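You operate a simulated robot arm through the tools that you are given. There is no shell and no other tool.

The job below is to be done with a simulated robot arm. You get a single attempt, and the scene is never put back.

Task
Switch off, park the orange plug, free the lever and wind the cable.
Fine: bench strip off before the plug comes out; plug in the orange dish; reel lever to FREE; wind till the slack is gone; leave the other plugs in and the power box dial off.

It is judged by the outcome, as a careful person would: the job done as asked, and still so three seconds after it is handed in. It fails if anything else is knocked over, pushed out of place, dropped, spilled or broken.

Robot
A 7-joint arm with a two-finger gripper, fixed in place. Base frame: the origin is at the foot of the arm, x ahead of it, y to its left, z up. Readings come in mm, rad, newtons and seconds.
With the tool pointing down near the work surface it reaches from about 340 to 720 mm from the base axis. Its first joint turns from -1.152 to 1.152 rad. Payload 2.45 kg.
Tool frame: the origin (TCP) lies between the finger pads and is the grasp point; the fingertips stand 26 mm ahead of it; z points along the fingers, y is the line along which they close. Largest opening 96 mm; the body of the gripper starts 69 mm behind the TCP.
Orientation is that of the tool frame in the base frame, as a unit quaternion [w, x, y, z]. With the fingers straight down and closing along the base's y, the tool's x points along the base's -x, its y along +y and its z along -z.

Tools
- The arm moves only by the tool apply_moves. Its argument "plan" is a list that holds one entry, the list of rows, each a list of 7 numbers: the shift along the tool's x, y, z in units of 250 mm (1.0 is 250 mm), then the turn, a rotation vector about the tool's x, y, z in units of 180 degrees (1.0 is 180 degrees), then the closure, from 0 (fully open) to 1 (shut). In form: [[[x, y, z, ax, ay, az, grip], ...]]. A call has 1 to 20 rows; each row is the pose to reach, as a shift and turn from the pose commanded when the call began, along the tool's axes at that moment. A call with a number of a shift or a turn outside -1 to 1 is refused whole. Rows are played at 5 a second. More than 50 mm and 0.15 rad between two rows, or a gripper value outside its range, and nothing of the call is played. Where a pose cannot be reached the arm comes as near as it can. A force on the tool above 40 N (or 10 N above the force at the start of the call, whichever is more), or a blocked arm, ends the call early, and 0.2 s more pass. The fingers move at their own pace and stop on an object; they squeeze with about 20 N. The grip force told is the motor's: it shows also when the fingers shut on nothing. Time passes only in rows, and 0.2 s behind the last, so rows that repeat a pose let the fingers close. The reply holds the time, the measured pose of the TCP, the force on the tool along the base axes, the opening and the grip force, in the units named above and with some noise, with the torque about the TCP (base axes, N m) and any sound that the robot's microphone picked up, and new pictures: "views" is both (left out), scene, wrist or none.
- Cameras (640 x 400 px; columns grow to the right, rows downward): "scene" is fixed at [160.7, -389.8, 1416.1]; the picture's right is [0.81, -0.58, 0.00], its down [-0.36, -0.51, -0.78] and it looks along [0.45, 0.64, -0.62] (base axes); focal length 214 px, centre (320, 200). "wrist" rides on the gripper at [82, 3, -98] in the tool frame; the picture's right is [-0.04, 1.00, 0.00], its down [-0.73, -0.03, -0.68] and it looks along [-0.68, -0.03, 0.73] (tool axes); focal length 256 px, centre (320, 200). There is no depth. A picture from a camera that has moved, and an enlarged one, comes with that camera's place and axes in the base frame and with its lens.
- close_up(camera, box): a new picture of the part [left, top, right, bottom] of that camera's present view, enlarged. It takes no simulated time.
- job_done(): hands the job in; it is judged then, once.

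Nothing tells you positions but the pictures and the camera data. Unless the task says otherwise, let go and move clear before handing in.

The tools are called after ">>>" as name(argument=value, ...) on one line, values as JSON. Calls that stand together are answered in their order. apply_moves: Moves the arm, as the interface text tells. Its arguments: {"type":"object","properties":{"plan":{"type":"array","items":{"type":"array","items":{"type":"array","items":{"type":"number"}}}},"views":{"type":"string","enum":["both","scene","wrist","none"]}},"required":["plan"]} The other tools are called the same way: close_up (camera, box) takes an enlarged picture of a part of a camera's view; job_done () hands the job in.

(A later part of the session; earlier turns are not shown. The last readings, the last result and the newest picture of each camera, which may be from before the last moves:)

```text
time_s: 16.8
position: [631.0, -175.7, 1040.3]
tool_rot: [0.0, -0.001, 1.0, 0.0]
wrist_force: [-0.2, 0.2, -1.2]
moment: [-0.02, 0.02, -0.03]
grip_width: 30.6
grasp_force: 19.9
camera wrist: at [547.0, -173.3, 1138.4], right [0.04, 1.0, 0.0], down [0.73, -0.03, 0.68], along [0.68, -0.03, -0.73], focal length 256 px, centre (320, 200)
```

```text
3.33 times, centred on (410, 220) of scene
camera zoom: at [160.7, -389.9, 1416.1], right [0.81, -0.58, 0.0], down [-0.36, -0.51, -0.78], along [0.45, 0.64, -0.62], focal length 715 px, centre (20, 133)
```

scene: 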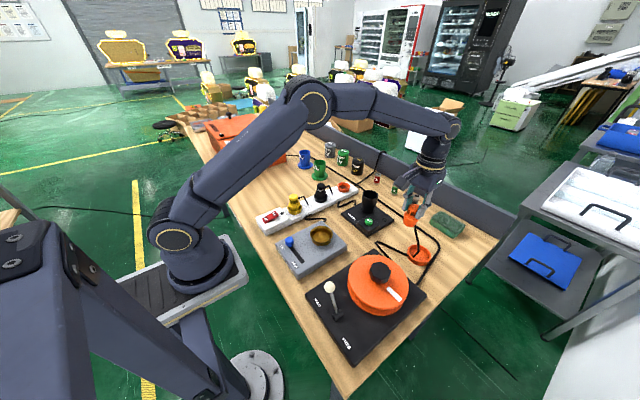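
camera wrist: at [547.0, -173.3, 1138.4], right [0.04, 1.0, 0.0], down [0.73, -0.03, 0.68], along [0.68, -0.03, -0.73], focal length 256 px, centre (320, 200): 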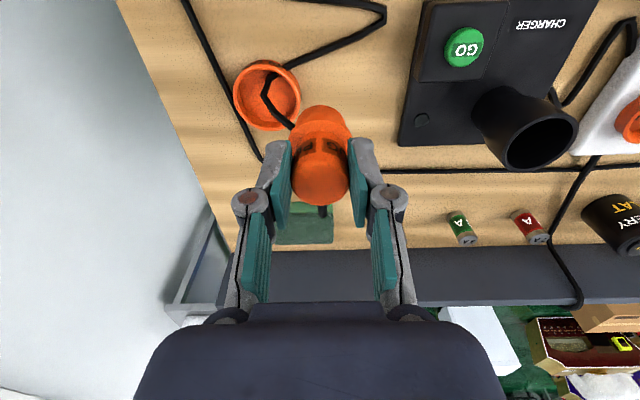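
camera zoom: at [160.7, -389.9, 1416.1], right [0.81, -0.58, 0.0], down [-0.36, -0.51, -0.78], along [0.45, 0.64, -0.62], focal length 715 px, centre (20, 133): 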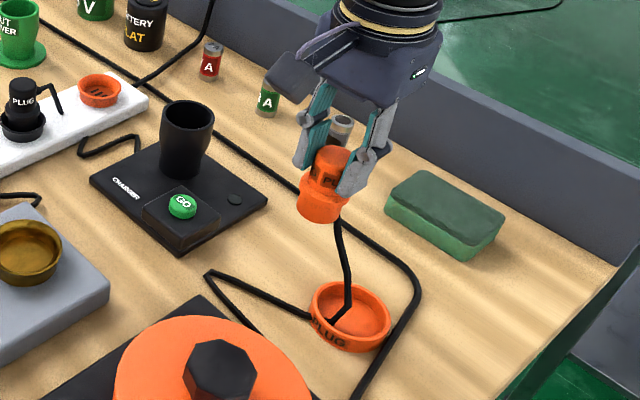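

The dish rim centre is at about (642,-231,882), with a 56 mm inner diameter. I'll move over it and lower partway to look.

>>> apply_moves(plan=[[[-0.025, -0.12, 0, 0, 0, 0, 1], [-0.05, -0.232, 0, 0, 0, 0, 1], [-0.05, -0.232, 0.12, 0, 0, 0, 1], [-0.05, -0.232, 0.24, 0, 0, 0, 1], [-0.05, -0.232, 0.26, 0, 0, 0, 1]]], views="both")

>>> close_up(camera="wrist", box=[200, 20, 440, 220])

>>> close_up(camera="scene", box=[370, 190, 470, 290])

```text
time_s: 18.0
position: [642.3, -232.1, 972.3]
tool_rot: [0.001, 0.0, 1.0, 0.0]
wrist_force: [-0.5, -0.2, -1.2]
moment: [-0.02, 0.01, -0.01]
grip_width: 30.5
grasp_force: 19.8
camera wrist: at [558.7, -229.9, 1071.5], right [0.04, 1.0, 0.0], down [0.73, -0.03, 0.68], along [0.68, -0.02, -0.73], focal length 256 px, centre (320, 200)
```

scene: 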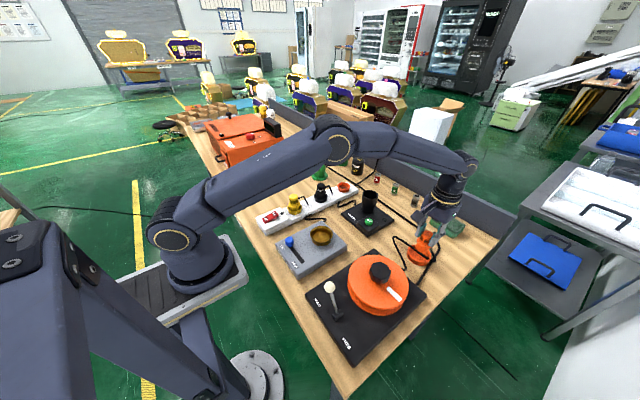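
wrist: 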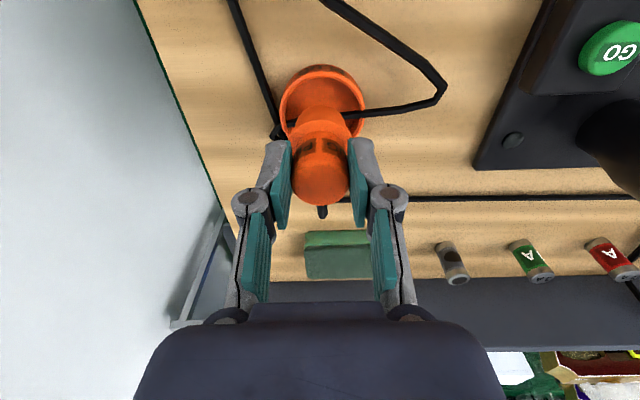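

```text
2.00 times, centred on (320, 120) of wrist
camera zoom: at [558.7, -229.9, 1071.5], right [0.04, 1.0, 0.0], down [0.73, -0.03, 0.68], along [0.68, -0.02, -0.73], focal length 512 px, centre (320, 360)
```

zoom: 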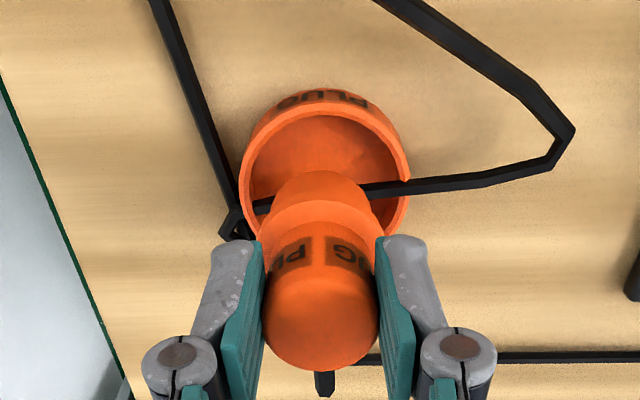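

```text
4.00 times, centred on (420, 240) of scene
camera zoom: at [160.7, -389.8, 1416.1], right [0.81, -0.58, 0.0], down [-0.36, -0.51, -0.78], along [0.45, 0.64, -0.62], focal length 858 px, centre (-80, 40)
```

zoom: 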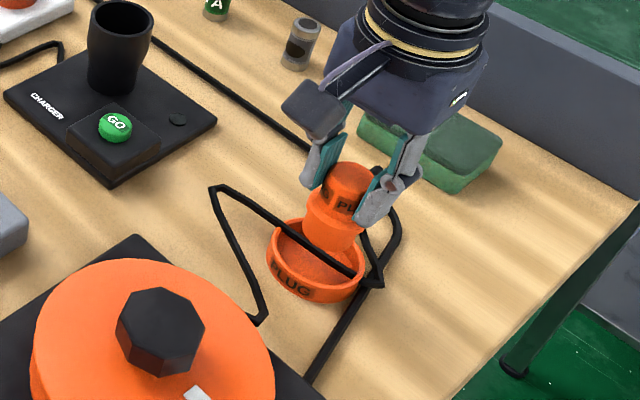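

The cord is draped across the dish and would end up under the plug. I'll lift and back the plug off toward +y to see if the cord clears.

>>> apply_moves(plan=[[[0, 0, -0.15, 0, 0, 0, 1], [0, 0, -0.3, 0, 0, 0, 1], [0, 0.16, -0.34, 0, 0, 0, 1], [0, 0.32, -0.34, 0, 0, 0, 1], [0, 0.48, -0.34, 0, 0, 0, 1], [0, 0.5, -0.2, 0, 0, 0, 1], [0, 0.5, -0.04, 0, 0, 0, 1], [0, 0.5, 0.0, 0, 0, 0, 1]]], views="both")

>>> close_up(camera="scene", box=[350, 180, 470, 290])

>>> close_up(camera="wrist", box=[100, 0, 440, 260])

```text
time_s: 19.8
position: [642.5, -104.0, 978.1]
tool_rot: [0.001, -0.001, 1.0, 0.001]
wrist_force: [0.1, -0.8, -1.2]
moment: [0.01, 0.03, 0.0]
grip_width: 30.6
grasp_force: 20.2
camera wrist: at [559.3, -102.3, 1075.8], right [0.04, 1.0, 0.0], down [0.73, -0.03, 0.68], along [0.68, -0.03, -0.73], focal length 256 px, centre (320, 200)
```

scene: 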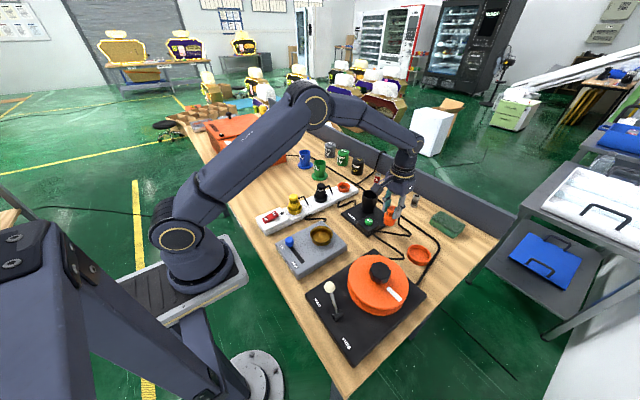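
wrist: 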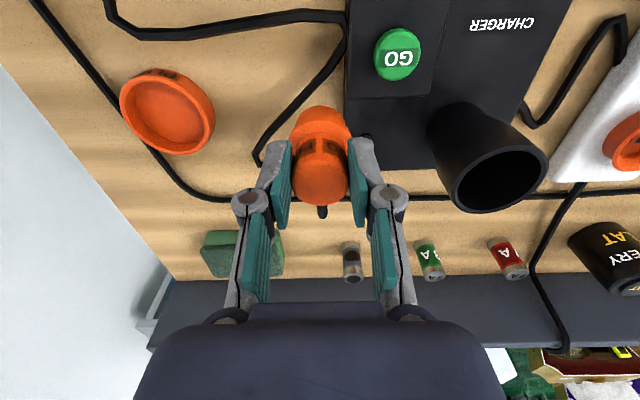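

```text
3.64 times, centred on (410, 235) of scene
camera zoom: at [160.8, -389.8, 1416.1], right [0.81, -0.58, 0.0], down [-0.36, -0.51, -0.78], along [0.45, 0.64, -0.62], focal length 780 px, centre (-7, 73)
```

zoom: 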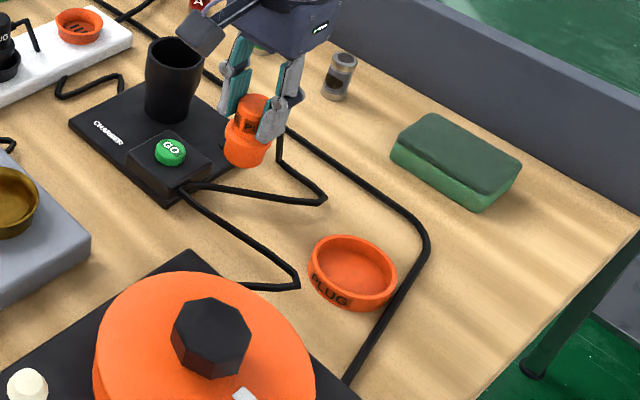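

```text
1.54 times, centred on (270, 130) of wrist
camera zoom: at [559.3, -102.3, 1075.8], right [0.04, 1.0, 0.0], down [0.73, -0.03, 0.68], along [0.68, -0.03, -0.73], focal length 394 px, centre (397, 308)
```

zoom: 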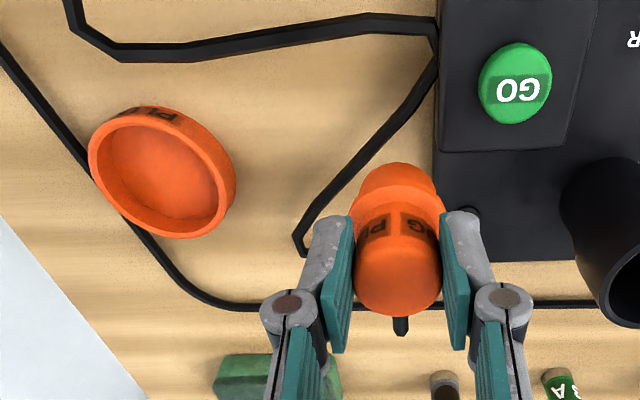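

The cord exits the plug on its +x side and gets pushed under the plug as it comes down. I'll turn the plug 90° so the cord leaves toward +y, on the side away from where the plug lands.

>>> apply_moves(plan=[[[0, 0, -0.16, 0, 0, 0, 1], [0, 0, -0.28, 0, 0, -0.042, 1], [0, 0, -0.28, 0, 0, -0.084, 1], [0, 0, -0.28, 0, 0, -0.126, 1], [0, 0, -0.28, 0, 0, -0.168, 1], [0, 0, -0.28, 0, 0, -0.21, 1], [0, 0, -0.28, 0, 0, -0.252, 1], [0, 0, -0.28, 0, 0, -0.294, 1], [0, 0, -0.28, 0, 0, -0.336, 1], [0, 0, -0.28, 0, 0, -0.378, 1], [0, 0, -0.28, 0, 0, -0.42, 1], [0, 0, -0.28, 0, 0, -0.46, 1], [0, 0, -0.28, 0, 0, -0.5, 1], [0, 0, -0.28, 0, 0, -0.5, 1]]], views="both")

>>> close_up(camera="scene", box=[350, 170, 470, 290])

```text
time_s: 22.8
position: [641.0, -108.0, 1044.2]
tool_rot: [-0.002, 0.708, -0.706, -0.001]
wrist_force: [0.2, 0.6, -0.2]
moment: [-0.03, 0.01, -0.02]
grip_width: 30.2
grasp_force: 20.0
camera wrist: at [636.9, -189.2, 1143.2], right [-1.0, 0.04, 0.0], down [0.03, 0.73, 0.68], along [0.03, 0.68, -0.73], focal length 256 px, centre (320, 200)
```

scene: 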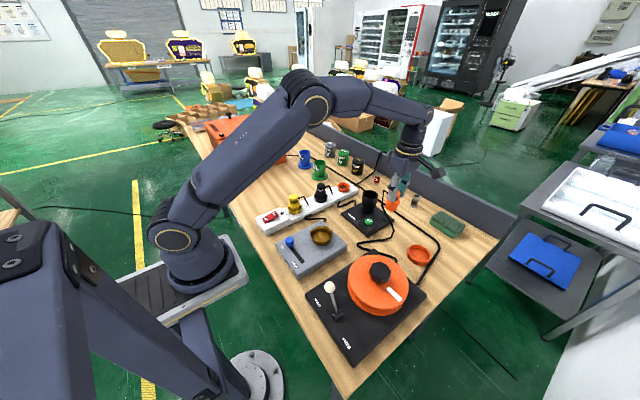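
wrist: 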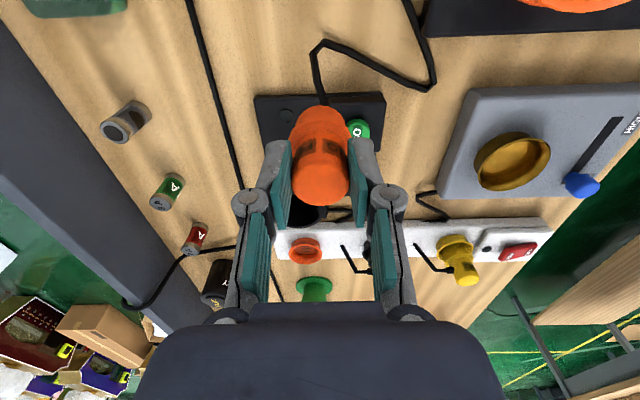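

```text
3.33 times, centred on (410, 230) of scene
camera zoom: at [160.7, -389.8, 1416.1], right [0.81, -0.58, 0.0], down [-0.36, -0.51, -0.78], along [0.45, 0.64, -0.62], focal length 715 px, centre (20, 100)
```

zoom: 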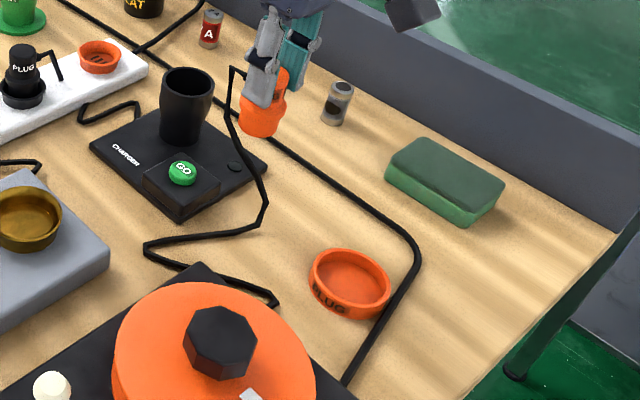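

The cord now leaves on the +y side. I'll move over the dish at a safe height and lower partway.

>>> apply_moves(plan=[[[0.16, 0, 0, 0, 0, 0, 1], [0.33, 0, 0, 0, 0, 0, 1], [0.504, -0.004, 0, 0, 0, 0, 1], [0.504, -0.004, 0.14, 0, 0, 0, 1], [0.504, -0.004, 0.27, 0, 0, 0, 1], [0.504, -0.004, 0.3, 0, 0, 0, 1], [0.504, -0.004, 0.3, 0, 0, 0, 1]]], views="both")

>>> close_up(camera="scene", box=[370, 190, 470, 290])

>>> close_up(camera="wrist", box=[200, 20, 440, 220])

```text
time_s: 24.4
position: [642.8, -233.0, 969.2]
tool_rot: [0.0, 0.707, -0.707, 0.0]
wrist_force: [-0.3, 0.3, -0.1]
moment: [-0.02, 0.01, -0.01]
grip_width: 30.4
grasp_force: 20.1
camera wrist: at [638.5, -316.6, 1067.0], right [-1.0, 0.04, 0.0], down [0.03, 0.73, 0.68], along [0.03, 0.68, -0.73], focal length 256 px, centre (320, 200)
```

scene: 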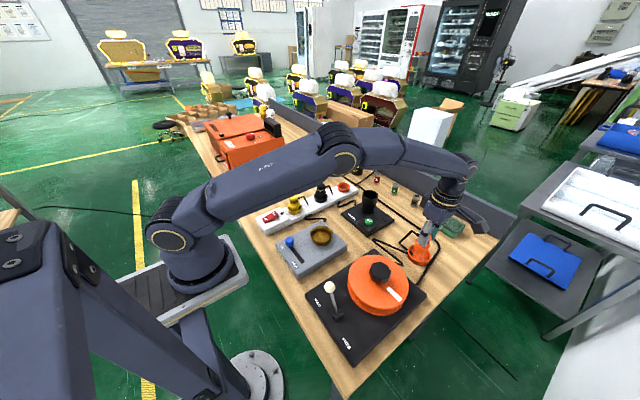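
wrist: 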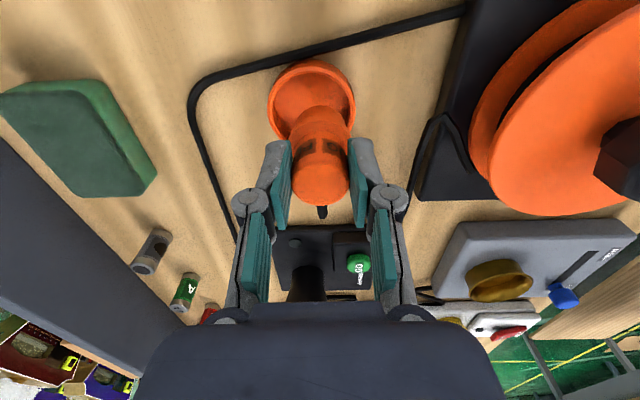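

```text
4.00 times, centred on (420, 240) of scene
camera zoom: at [160.7, -389.8, 1416.1], right [0.81, -0.58, 0.0], down [-0.36, -0.51, -0.78], along [0.45, 0.64, -0.62], focal length 858 px, centre (-80, 40)
```

zoom: 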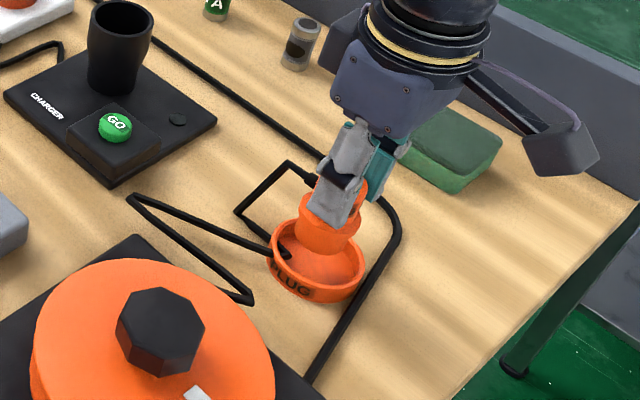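

```text
2.00 times, centred on (320, 120) of wrist
camera zoom: at [638.5, -316.6, 1067.0], right [-1.0, 0.04, 0.0], down [0.03, 0.73, 0.68], along [0.03, 0.68, -0.73], focal length 512 px, centre (320, 360)
```

zoom: 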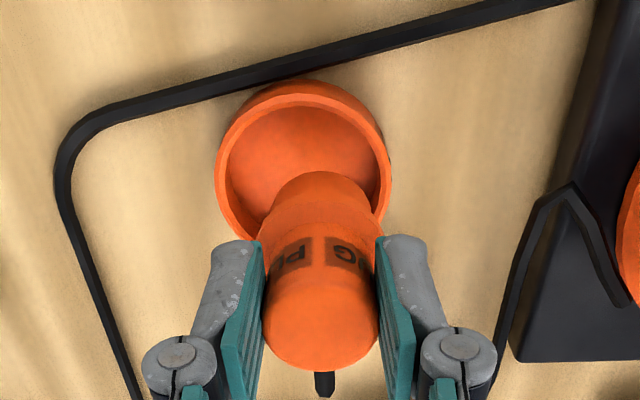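

The cord is now clear of the plug's landing spot. The dish sits about 4 mm further in +x than the plug, so I'll correct that while lowering into the dish.

>>> apply_moves(plan=[[[-0.004, -0.014, 0.03, 0, 0, 0, 1], [-0.004, -0.014, 0.07, 0, 0, 0, 1], [-0.004, -0.014, 0.1, 0, 0, 0, 1], [-0.004, -0.014, 0.12, 0, 0, 0, 1], [-0.004, -0.014, 0.136, 0, 0, 0, 1], [-0.004, -0.014, 0.15, 0, 0, 0, 1]]], views="both")

>>> close_up(camera="scene", box=[380, 200, 460, 280])

>>> close_up(camera="wrist", box=[200, 20, 440, 220])

```text
time_s: 25.8
position: [645.6, -232.1, 933.5]
tool_rot: [-0.001, 0.707, -0.707, 0.001]
wrist_force: [-3.8, 1.3, 8.7]
moment: [0.19, 0.17, 0.02]
grip_width: 30.4
grasp_force: 20.0
camera wrist: at [641.6, -313.8, 1032.1], right [-1.0, 0.04, 0.0], down [0.03, 0.73, 0.68], along [0.03, 0.68, -0.73], focal length 256 px, centre (320, 200)
```

scene: 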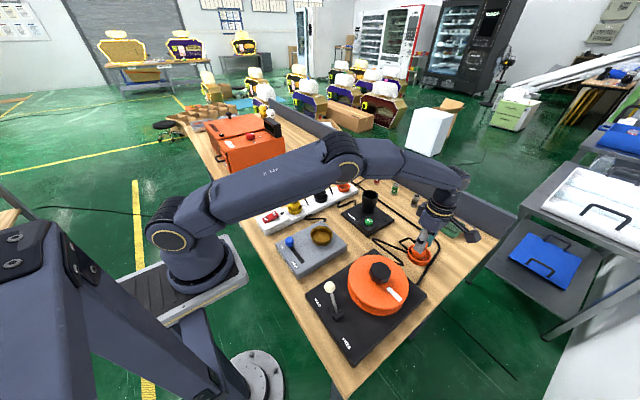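
wrist: 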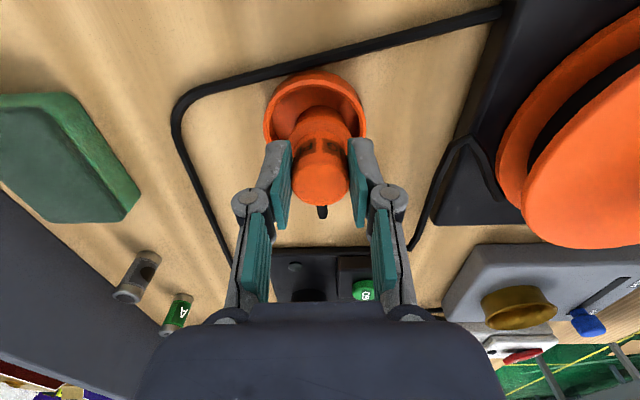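

```text
5.00 times, centred on (420, 240) of scene
camera zoom: at [160.5, -389.7, 1416.2], right [0.81, -0.58, 0.0], down [-0.36, -0.51, -0.78], along [0.45, 0.64, -0.62], focal length 1072 px, centre (-180, 0)
```

zoom: 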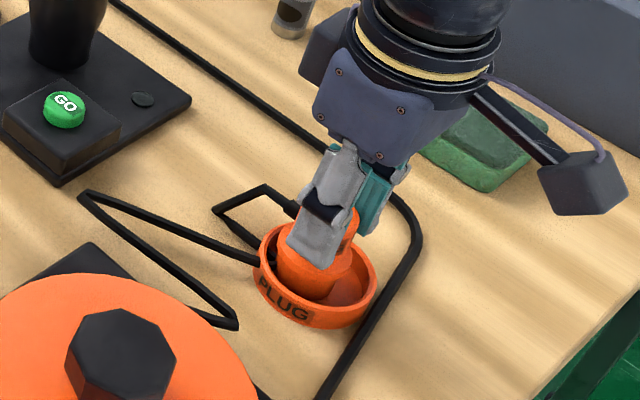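

```text
2.00 times, centred on (320, 120) of wrist
camera zoom: at [641.6, -313.8, 1032.1], right [-1.0, 0.04, 0.0], down [0.03, 0.73, 0.68], along [0.03, 0.68, -0.73], focal length 512 px, centre (320, 360)
```

zoom: 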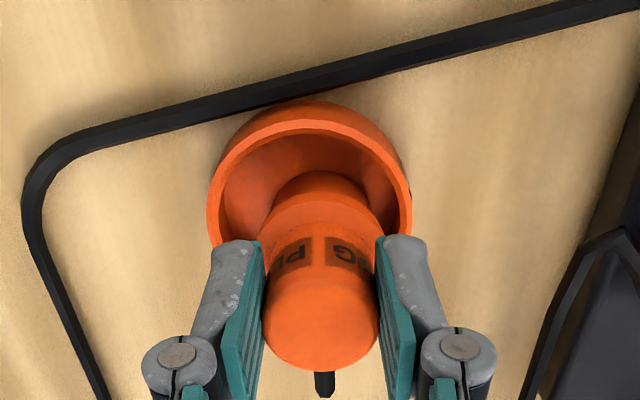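

I feel about 9 N of contact at this height, possibly the dish floor on one edge. I'll lift a few mm, centre 3 mm further in +x, and lower again in fine steps to see where contact occurs.

>>> apply_moves(plan=[[[0, 0, -0.024, 0, 0, 0, 1], [-0.004, -0.012, -0.024, 0, 0, 0, 1], [-0.004, -0.012, -0.012, 0, 0, 0, 1], [-0.004, -0.012, -0.004, 0, 0, 0, 1], [-0.004, -0.012, 0.0, 0, 0, 0, 1], [-0.004, -0.012, 0.0, 0, 0, 0, 1]]], views="wrist")

>>> close_up(camera="scene", box=[390, 210, 450, 270])

>>> close_up(camera="wrist", box=[240, 40, 400, 200])

```text
time_s: 27.2
position: [648.9, -229.4, 933.8]
tool_rot: [-0.001, 0.708, -0.706, 0.001]
wrist_force: [-5.6, 2.8, 16.4]
moment: [0.27, 0.3, 0.03]
grip_width: 30.8
grasp_force: 20.2
camera wrist: at [644.1, -312.8, 1032.1], right [-1.0, 0.04, 0.0], down [0.03, 0.73, 0.68], along [0.03, 0.68, -0.73], focal length 256 px, centre (320, 200)
```

wrist: 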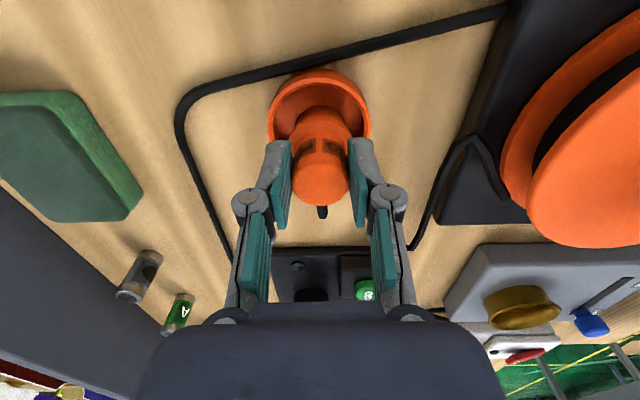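

```text
6.67 times, centred on (420, 240) of scene
camera zoom: at [160.2, -389.7, 1416.3], right [0.81, -0.58, 0.0], down [-0.36, -0.51, -0.78], along [0.45, 0.64, -0.62], focal length 1430 px, centre (-347, -67)
```

zoom: 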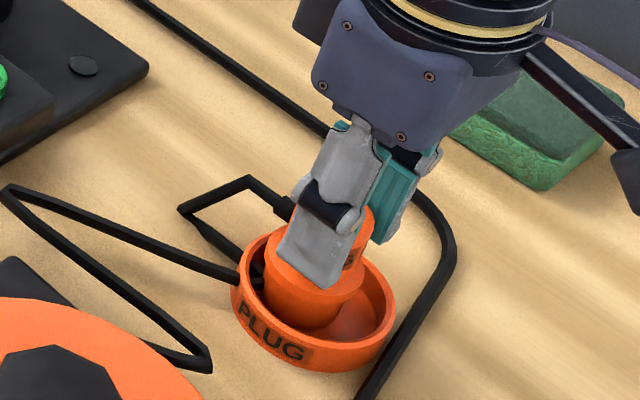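

```text
2.50 times, centred on (320, 120) of wrist
camera zoom: at [644.1, -312.8, 1032.1], right [-1.0, 0.04, 0.0], down [0.03, 0.73, 0.68], along [0.03, 0.68, -0.73], focal length 640 px, centre (320, 400)
```

zoom: 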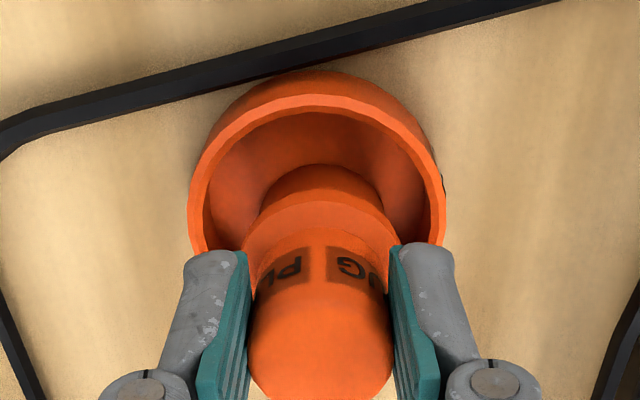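

The plug is inside the dish and seated on its floor. I'll relieve the push slightly, open the fingers, and look.

>>> apply_moves(plan=[[[0, 0, -0.006, 0, 0, 0, 1], [0, 0, -0.008, 0, 0, 0, 0.66], [0, 0, -0.008, 0, 0, 0, 0.55], [0, 0, -0.008, 0, 0, 0, 0.4], [0, 0, -0.008, 0, 0, 0, 0.4], [0, 0, -0.008, 0, 0, 0, 0.4]]], views="wrist")

>>> close_up(camera="scene", box=[390, 210, 450, 270])

>>> close_up(camera="wrist", box=[240, 40, 400, 200])

```text
time_s: 28.6
position: [649.0, -230.8, 932.6]
tool_rot: [-0.001, 0.708, -0.706, 0.0]
wrist_force: [0.2, -0.4, 0.9]
moment: [0.03, -0.03, 0.02]
grip_width: 57.3
grasp_force: 0.0
camera wrist: at [644.3, -313.3, 1032.4], right [-1.0, 0.04, 0.0], down [0.03, 0.73, 0.68], along [0.03, 0.68, -0.73], focal length 256 px, centre (320, 200)
```

wrist: 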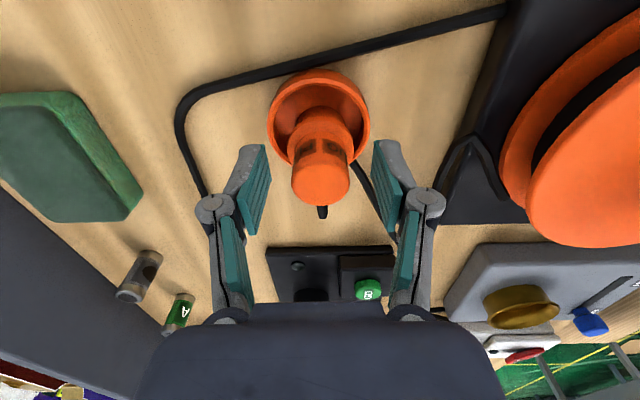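

```text
6.67 times, centred on (420, 240) of scene
camera zoom: at [160.7, -389.8, 1416.1], right [0.81, -0.58, 0.0], down [-0.36, -0.51, -0.78], along [0.45, 0.64, -0.62], focal length 1430 px, centre (-347, -67)
```

zoom: 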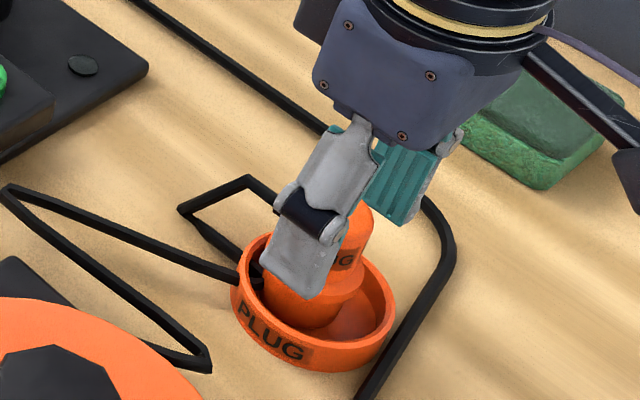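

```text
2.50 times, centred on (320, 120) of wrist
camera zoom: at [644.3, -313.3, 1032.4], right [-1.0, 0.04, 0.0], down [0.03, 0.73, 0.68], along [0.03, 0.68, -0.73], focal length 640 px, centre (320, 400)
```

zoom: 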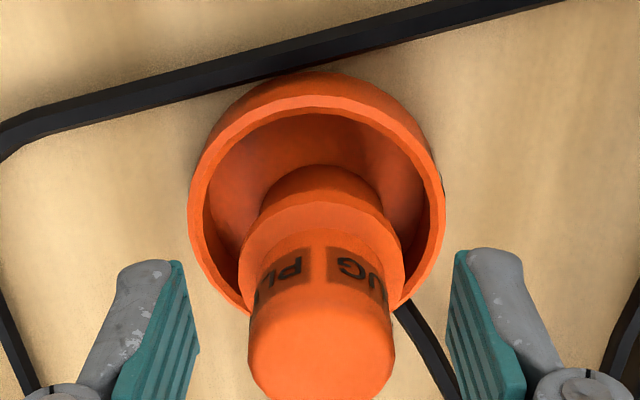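

The plug stands in the orange dish, released. I'll lift straight off it, turn the wrist back and move toward the lever for a look.

>>> apply_moves(plan=[[[0, 0, -0.1, 0, 0, 0, 0.4], [0, 0, -0.26, 0, 0, 0, 0.4], [0, 0, -0.44, 0, 0, 0, 0.4], [0, 0, -0.6, 0, 0, 0.04, 0.4], [0, 0, -0.7, 0, 0, 0.085, 0.4], [0, 0.15, -0.7, 0, 0, 0.13, 0.5], [0, 0.3, -0.7, 0, 0, 0.175, 0.6], [0, 0.45, -0.7, 0, 0, 0.22, 0.7], [0, 0.6, -0.7, 0, 0, 0.265, 0.8], [-0.04, 0.75, -0.7, 0, 0, 0.31, 1], [-0.08, 0.9, -0.7, 0, 0, 0.355, 1], [-0.116, 0.916, -0.7, 0, 0, 0.4, 1], [-0.116, 0.916, -0.7, 0, 0, 0.445, 1], [-0.116, 0.916, -0.7, 0, 0, 0.49, 1], [-0.116, 0.916, -0.7, 0, 0, 0.5, 1]]], views="both")

>>> close_up(camera="scene", box=[380, 200, 460, 280])

>>> close_up(camera="scene", box=[290, 230, 450, 370])

```text
time_s: 31.8
position: [420.3, -201.9, 1109.8]
tool_rot: [0.001, 0.0, 1.0, 0.001]
wrist_force: [-0.7, 0.3, -0.5]
moment: [0.02, 0.01, 0.01]
grip_width: 0.2
grasp_force: 20.0
camera wrist: at [336.5, -199.4, 1207.5], right [0.04, 1.0, 0.0], down [0.73, -0.03, 0.68], along [0.68, -0.03, -0.73], focal length 256 px, centre (320, 200)
```

scene: 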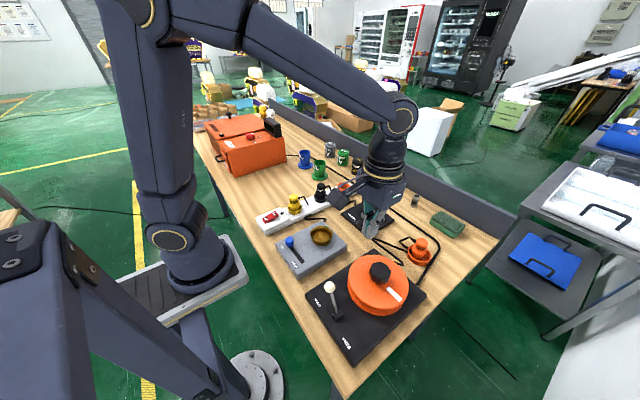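
wrist: 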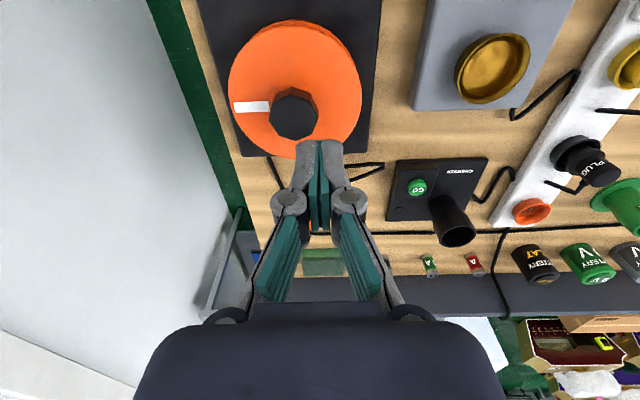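

```text
5.00 times, centred on (420, 240) of scene
camera zoom: at [160.7, -389.8, 1416.1], right [0.81, -0.58, 0.0], down [-0.36, -0.51, -0.78], along [0.45, 0.64, -0.62], focal length 1072 px, centre (-180, 0)
```

zoom: 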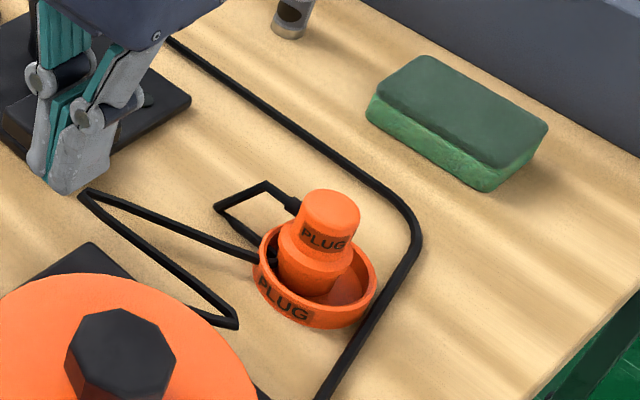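

```text
2.86 times, centred on (370, 300) of scene
camera zoom: at [160.7, -389.8, 1416.1], right [0.81, -0.58, 0.0], down [-0.36, -0.51, -0.78], along [0.45, 0.64, -0.62], focal length 613 px, centre (177, -86)
```

zoom: 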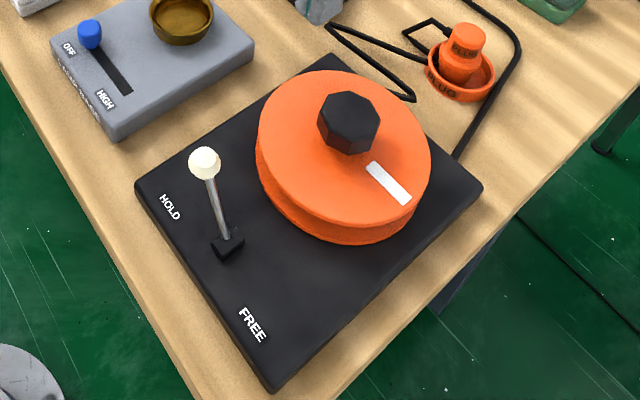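

The plug is parked upright in its dish. Now I'll move to view the lever from the wrist camera.

>>> apply_moves(plan=[[[0.12, 0.08, 0.04, 0, 0, 0, 1], [0.24, 0.16, 0.08, 0, 0, 0, 1], [0.36, 0.24, 0.12, 0, 0, 0, 1], [0.36, 0.24, 0.12, 0, 0, 0, 1]]], views="wrist")

>>> close_up(camera="wrist", box=[100, 0, 340, 200])

```text
time_s: 32.8
position: [330.4, -141.4, 1078.0]
tool_rot: [0.0, -0.001, 1.0, 0.001]
wrist_force: [-0.5, -0.9, 0.2]
moment: [-0.03, 0.02, 0.05]
grip_width: 0.0
grasp_force: 19.8
camera wrist: at [247.8, -140.1, 1177.8], right [0.04, 1.0, 0.0], down [0.73, -0.03, 0.68], along [0.68, -0.03, -0.73], focal length 256 px, centre (320, 200)
```

wrist: 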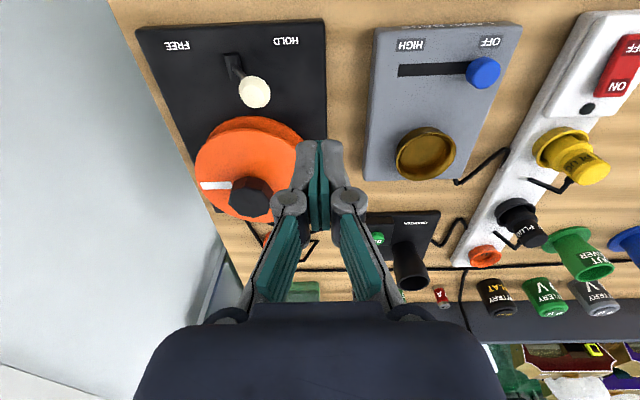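

```text
2.00 times, centred on (220, 100) of wrist
camera zoom: at [247.8, -140.1, 1177.8], right [0.04, 1.0, 0.0], down [0.73, -0.03, 0.68], along [0.68, -0.03, -0.73], focal length 512 px, centre (520, 400)
```

zoom: 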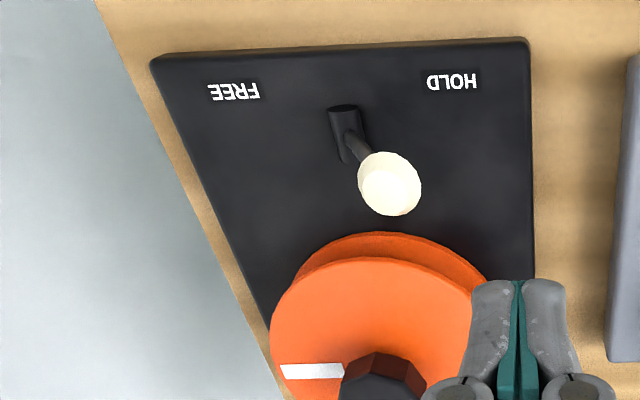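

The lever knob is at about (323,-196,968) and pivots near (321,-232,890), leaning toward HOLD on the +y side. I'll lower closed fingers just beside its +y side.

>>> apply_moves(plan=[[[0.028, -0.04, 0.1, 0, 0, 0, 1], [0.028, -0.06, 0.22, 0, 0, 0, 1], [0.028, -0.068, 0.34, 0, 0, 0, 1], [0.028, -0.072, 0.394, 0, 0, 0, 1], [0.028, -0.072, 0.394, 0, 0, 0, 1]]], views="both")

>>> close_up(camera="scene", box=[280, 220, 420, 360])

>>> close_up(camera="wrist", box=[160, 40, 400, 240])

```text
time_s: 34.0
position: [323.2, -160.9, 982.7]
tool_rot: [0.002, 0.0, 1.0, 0.001]
wrist_force: [-0.5, -0.5, -0.4]
moment: [0.0, 0.0, -0.01]
grip_width: 0.1
grasp_force: 19.8
camera wrist: at [239.8, -158.4, 1081.0], right [0.04, 1.0, 0.0], down [0.73, -0.03, 0.68], along [0.68, -0.03, -0.73], focal length 256 px, centre (320, 200)
```

scene: 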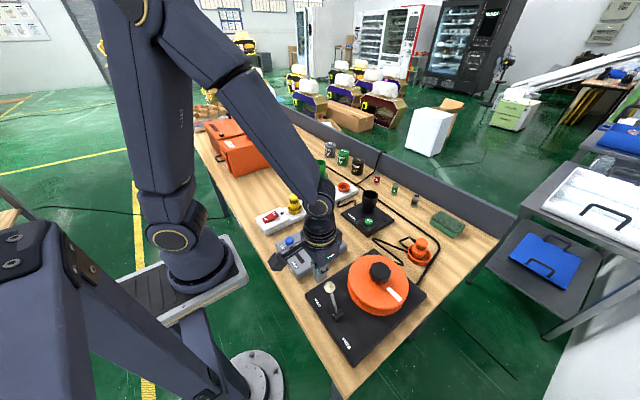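
wrist: 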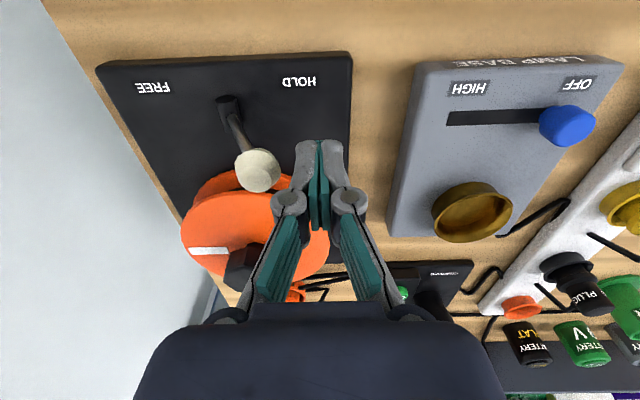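

```text
2.86 times, centred on (350, 290) of scene
camera zoom: at [160.7, -389.8, 1416.1], right [0.81, -0.58, 0.0], down [-0.36, -0.51, -0.78], along [0.45, 0.64, -0.62], focal length 613 px, centre (234, -57)
```

zoom: 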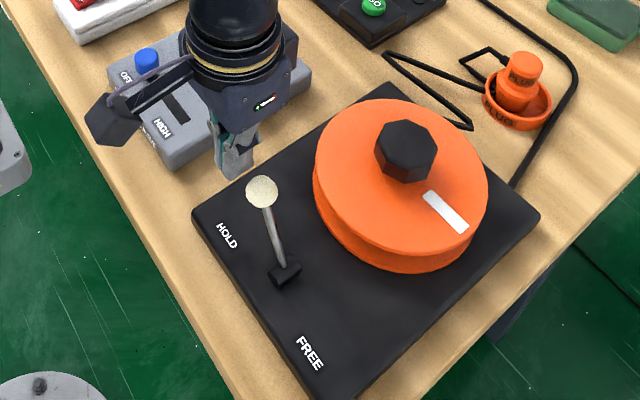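

```text
2.00 times, centred on (280, 140) of wrist
camera zoom: at [239.8, -158.4, 1081.0], right [0.04, 1.0, 0.0], down [0.73, -0.03, 0.68], along [0.68, -0.03, -0.73], focal length 512 px, centre (400, 320)
```

zoom: 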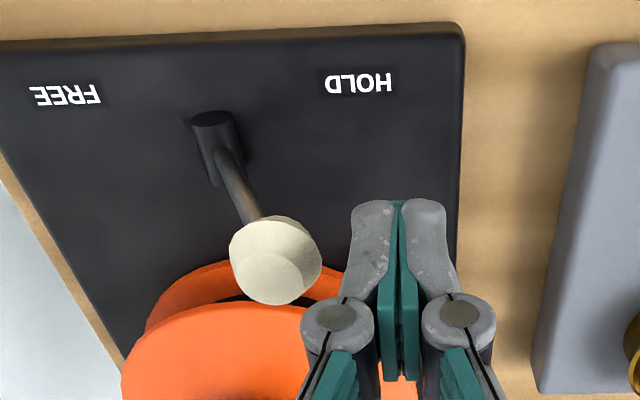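

The fingers sit on the +y side of the knob. I'll raise slightly and push toward FREE (−y) in steps.

>>> apply_moves(plan=[[[0, -0.02, -0.024, 0, 0, 0, 1], [0, -0.05, -0.024, 0, 0, 0, 1], [0, -0.08, -0.024, 0, 0, 0, 1], [0, -0.11, -0.024, 0, 0, 0, 1], [0, -0.14, -0.024, 0, 0, 0, 1], [0, -0.17, -0.024, 0, 0, 0, 1], [0, -0.2, -0.024, 0, 0, 0, 1], [0, -0.23, -0.024, 0, 0, 0, 1], [0, -0.26, -0.024, 0, 0, 0, 1], [0, -0.29, -0.024, 0, 0, 0, 1], [0, -0.31, -0.024, 0, 0, 0, 1], [0, -0.33, -0.024, 0, 0, 0, 1]]], views="both")

>>> close_up(camera="scene", box=[280, 220, 420, 360])

>>> close_up(camera="wrist", box=[160, 40, 400, 240])

```text
time_s: 36.6
position: [323.8, -241.5, 985.6]
tool_rot: [0.0, -0.002, 1.0, 0.002]
wrist_force: [3.2, 12.9, -1.6]
moment: [0.24, -0.06, 0.04]
grip_width: 0.0
grasp_force: 19.8
camera wrist: at [240.3, -239.7, 1083.9], right [0.04, 1.0, 0.01], down [0.73, -0.03, 0.68], along [0.68, -0.02, -0.73], focal length 256 px, centre (320, 200)
```

scene: 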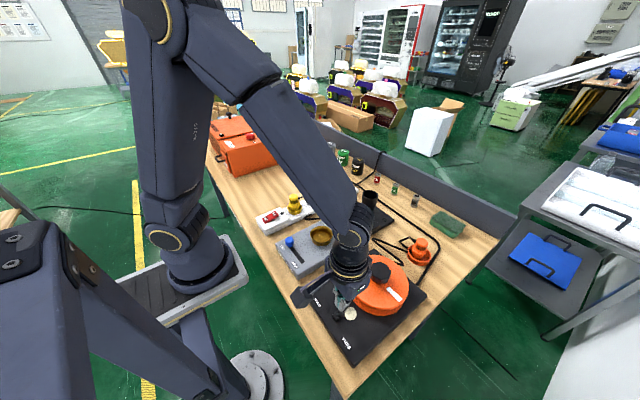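
wrist: 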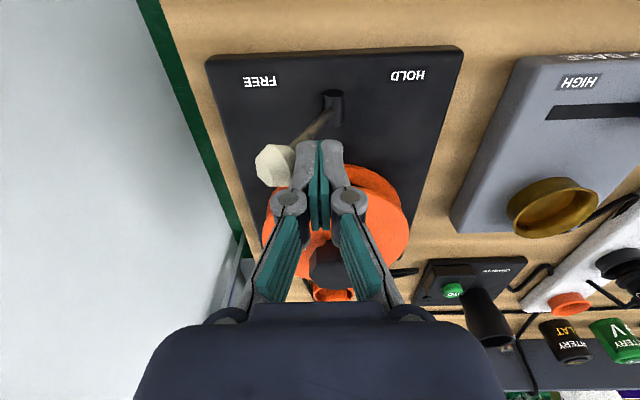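

```text
2.86 times, centred on (350, 290) of scene
camera zoom: at [160.9, -389.5, 1416.2], right [0.81, -0.58, 0.0], down [-0.36, -0.51, -0.78], along [0.45, 0.64, -0.62], focal length 613 px, centre (234, -57)
```

zoom: 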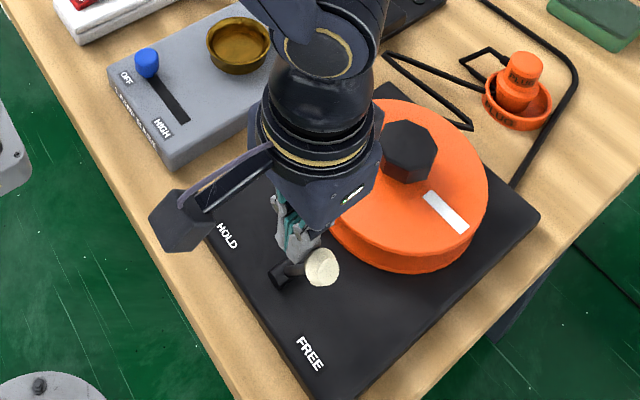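

```text
2.00 times, centred on (280, 140) of wrist
camera zoom: at [240.3, -239.7, 1083.9], right [0.04, 1.0, 0.01], down [0.73, -0.03, 0.68], along [0.68, -0.02, -0.73], focal length 512 px, centre (400, 320)
```

zoom: 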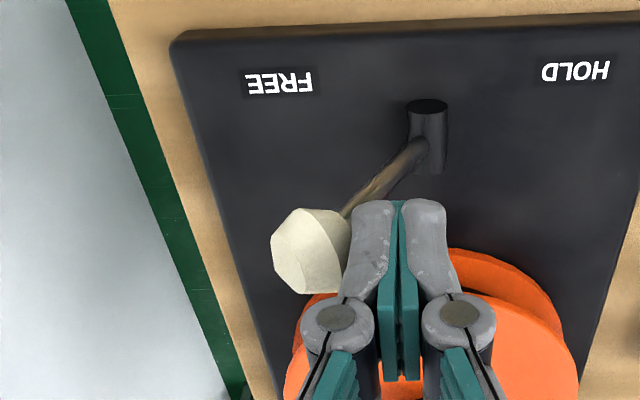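

The lever now leans toward FREE. I'll push a few more mm to find the end stop.

>>> apply_moves(plan=[[[0, -0.012, 0, 0, 0, 0, 1], [0, -0.024, 0, 0, 0, 0, 1], [0, -0.036, 0, 0, 0, 0, 1], [0, -0.048, 0, 0, 0, 0, 1]]], views="wrist")

>>> close_up(camera="scene", box=[280, 220, 420, 360])

```text
time_s: 37.2
position: [323.0, -241.3, 985.1]
tool_rot: [-0.002, -0.003, 1.0, 0.01]
wrist_force: [1.9, 12.4, 2.2]
moment: [0.25, -0.02, 0.05]
grip_width: 0.0
grasp_force: 19.9
stopped in row 3: the force on the tool passed its limit at 42 N (the readings are from after the stop); the commanded pose is now the measured one
camera wrist: at [240.5, -241.9, 1083.1], right [0.03, 1.0, 0.02], down [0.74, -0.04, 0.68], along [0.68, -0.01, -0.74], focal length 256 px, centre (320, 200)
```

wrist: 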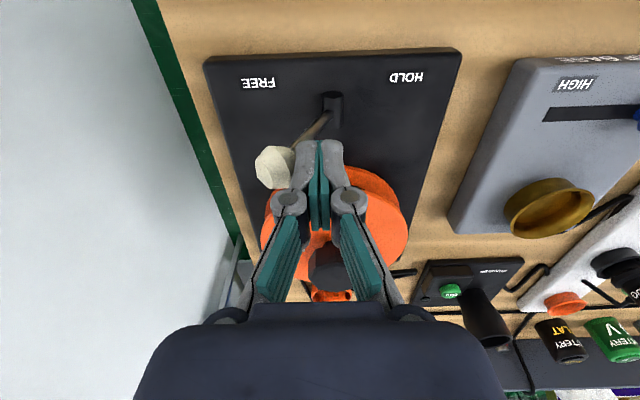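

```text
2.86 times, centred on (350, 290) of scene
camera zoom: at [160.7, -389.5, 1416.3], right [0.81, -0.58, 0.0], down [-0.36, -0.51, -0.78], along [0.45, 0.64, -0.62], focal length 613 px, centre (234, -57)
```

zoom: 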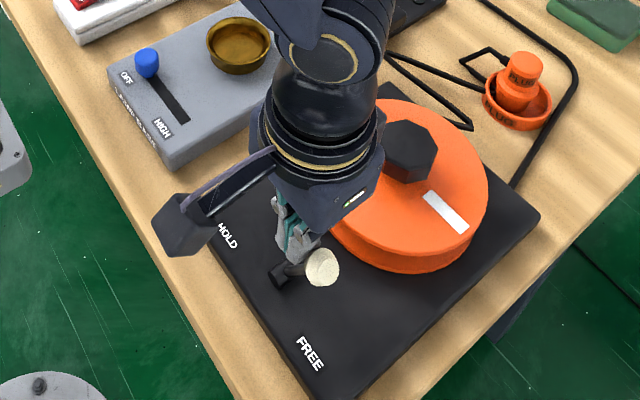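

The lever is at its FREE stop. I'll back off, lift, and check it stays.

>>> apply_moves(plan=[[[0, 0.03, 0, 0.0064, 0, 0, 1], [0, 0.08, 0, 0.0064, 0, 0, 1], [0, 0.12, -0.08, 0.0064, 0, 0, 1], [0, 0.14, -0.24, 0.0064, 0, 0, 1], [0, 0.16, -0.4, 0.0064, 0, 0, 1], [0, 0.16, -0.44, 0.0064, 0, 0, 1]]], views="both")

>>> close_up(camera="wrist", box=[160, 0, 460, 260])

>>> close_up(camera="scene", box=[290, 230, 450, 370])

```text
time_s: 38.6
position: [323.7, -207.0, 1097.0]
tool_rot: [-0.001, -0.004, 1.0, -0.003]
wrist_force: [-0.3, -0.2, -0.8]
moment: [0.0, 0.0, 0.0]
grip_width: 0.2
grasp_force: 19.9
camera wrist: at [241.3, -204.0, 1195.5], right [0.03, 1.0, -0.01], down [0.73, -0.02, 0.68], along [0.68, -0.03, -0.74], focal length 256 px, centre (320, 200)
```

scene: 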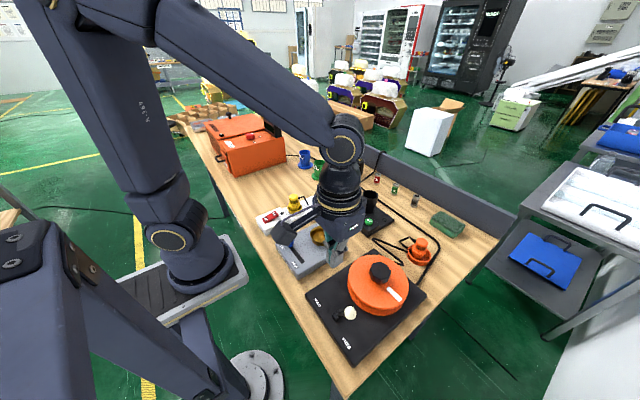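
wrist: 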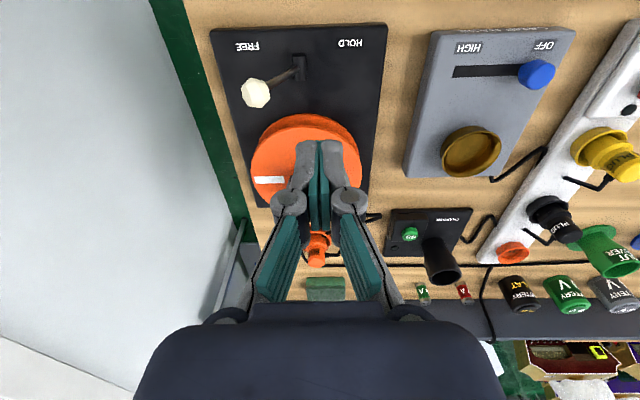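

```text
1.54 times, centred on (310, 130) of wrist
camera zoom: at [241.3, -204.0, 1195.5], right [0.03, 1.0, -0.01], down [0.73, -0.02, 0.68], along [0.68, -0.03, -0.74], focal length 394 px, centre (335, 308)
```

zoom: 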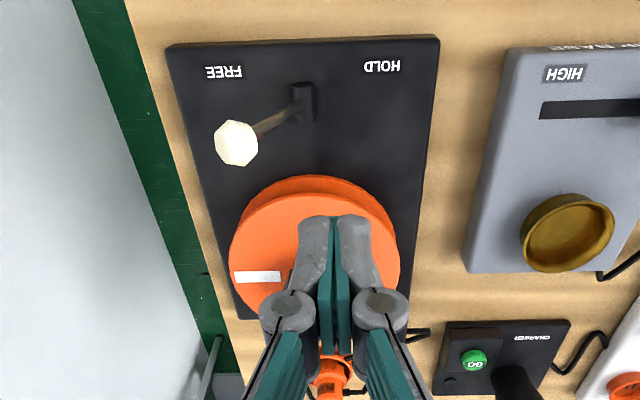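

```text
2.86 times, centred on (370, 300) of scene
camera zoom: at [160.7, -389.8, 1416.1], right [0.81, -0.58, 0.0], down [-0.36, -0.51, -0.78], along [0.45, 0.64, -0.62], focal length 613 px, centre (177, -86)
```

zoom: 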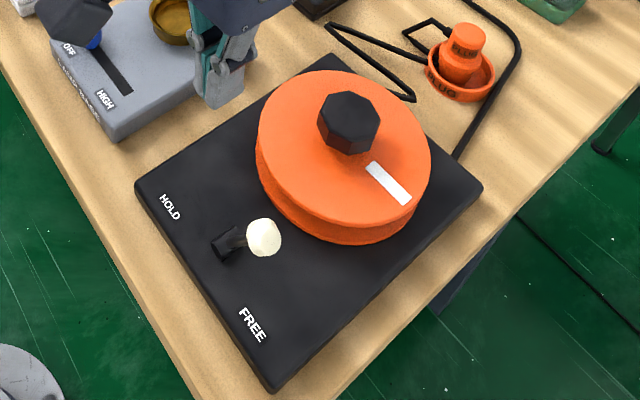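

The lever stays at FREE. Next I'll look closely at the reel's winding knob.

>>> apply_moves(plan=[[[-0.1, 0.06, 0, 0, 0, 0, 0.8], [-0.24, 0.12, 0, 0, 0, 0, 0.5], [-0.3, 0.16, 0.02, 0, 0, 0, 0.2], [-0.3, 0.16, 0.04, 0, 0, 0, 0], [-0.3, 0.16, 0.04, 0, 0, 0, 0], [-0.3, 0.16, 0.04, 0, 0, 0, 0]]], views="both")

>>> close_up(camera="wrist", box=[180, 0, 400, 200])

>>> close_up(camera="scene", box=[340, 240, 420, 320])

```text
time_s: 40.0
position: [397.1, -165.3, 1085.3]
tool_rot: [-0.001, -0.004, 1.0, -0.004]
wrist_force: [-0.5, -0.2, 0.1]
moment: [0.0, 0.0, 0.01]
grip_width: 95.9
grasp_force: 0.0
camera wrist: at [314.8, -163.6, 1184.2], right [0.03, 1.0, -0.01], down [0.73, -0.02, 0.68], along [0.68, -0.03, -0.74], focal length 256 px, centre (320, 200)
```

scene: 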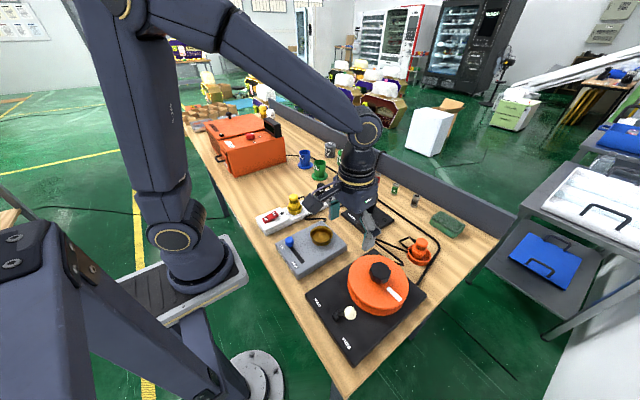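
wrist: 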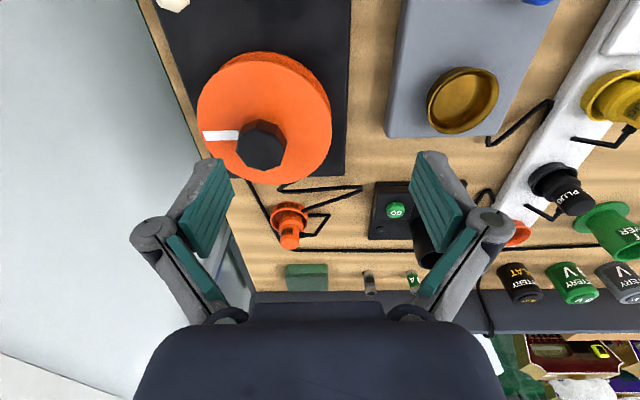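

```text
2.00 times, centred on (290, 100) of wrist
camera zoom: at [314.8, -163.6, 1184.2], right [0.03, 1.0, -0.01], down [0.73, -0.02, 0.68], along [0.68, -0.03, -0.74], focal length 512 px, centre (380, 400)
```

zoom: 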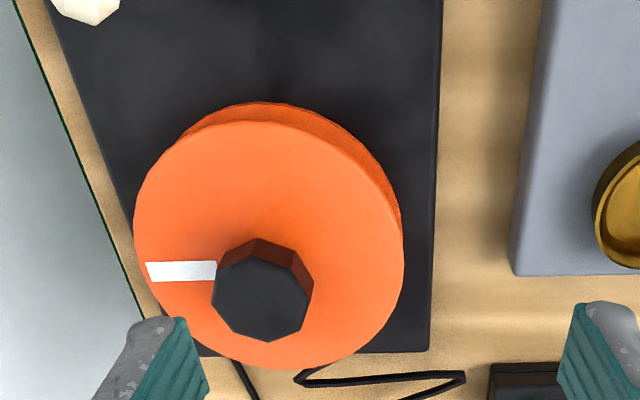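

```text
5.00 times, centred on (380, 280) of scene
camera zoom: at [160.7, -389.8, 1416.1], right [0.81, -0.58, 0.0], down [-0.36, -0.51, -0.78], along [0.45, 0.64, -0.62], focal length 1072 px, centre (20, -200)
```

zoom: 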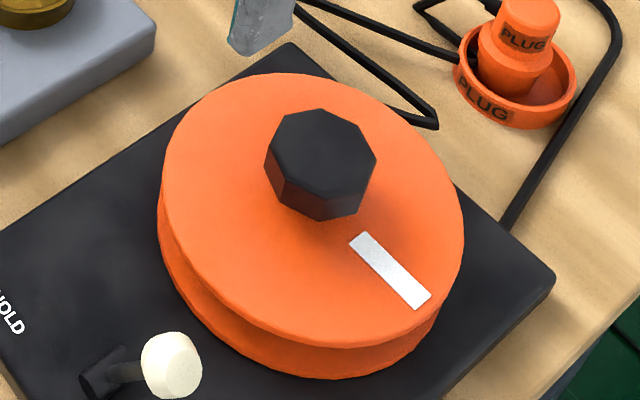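

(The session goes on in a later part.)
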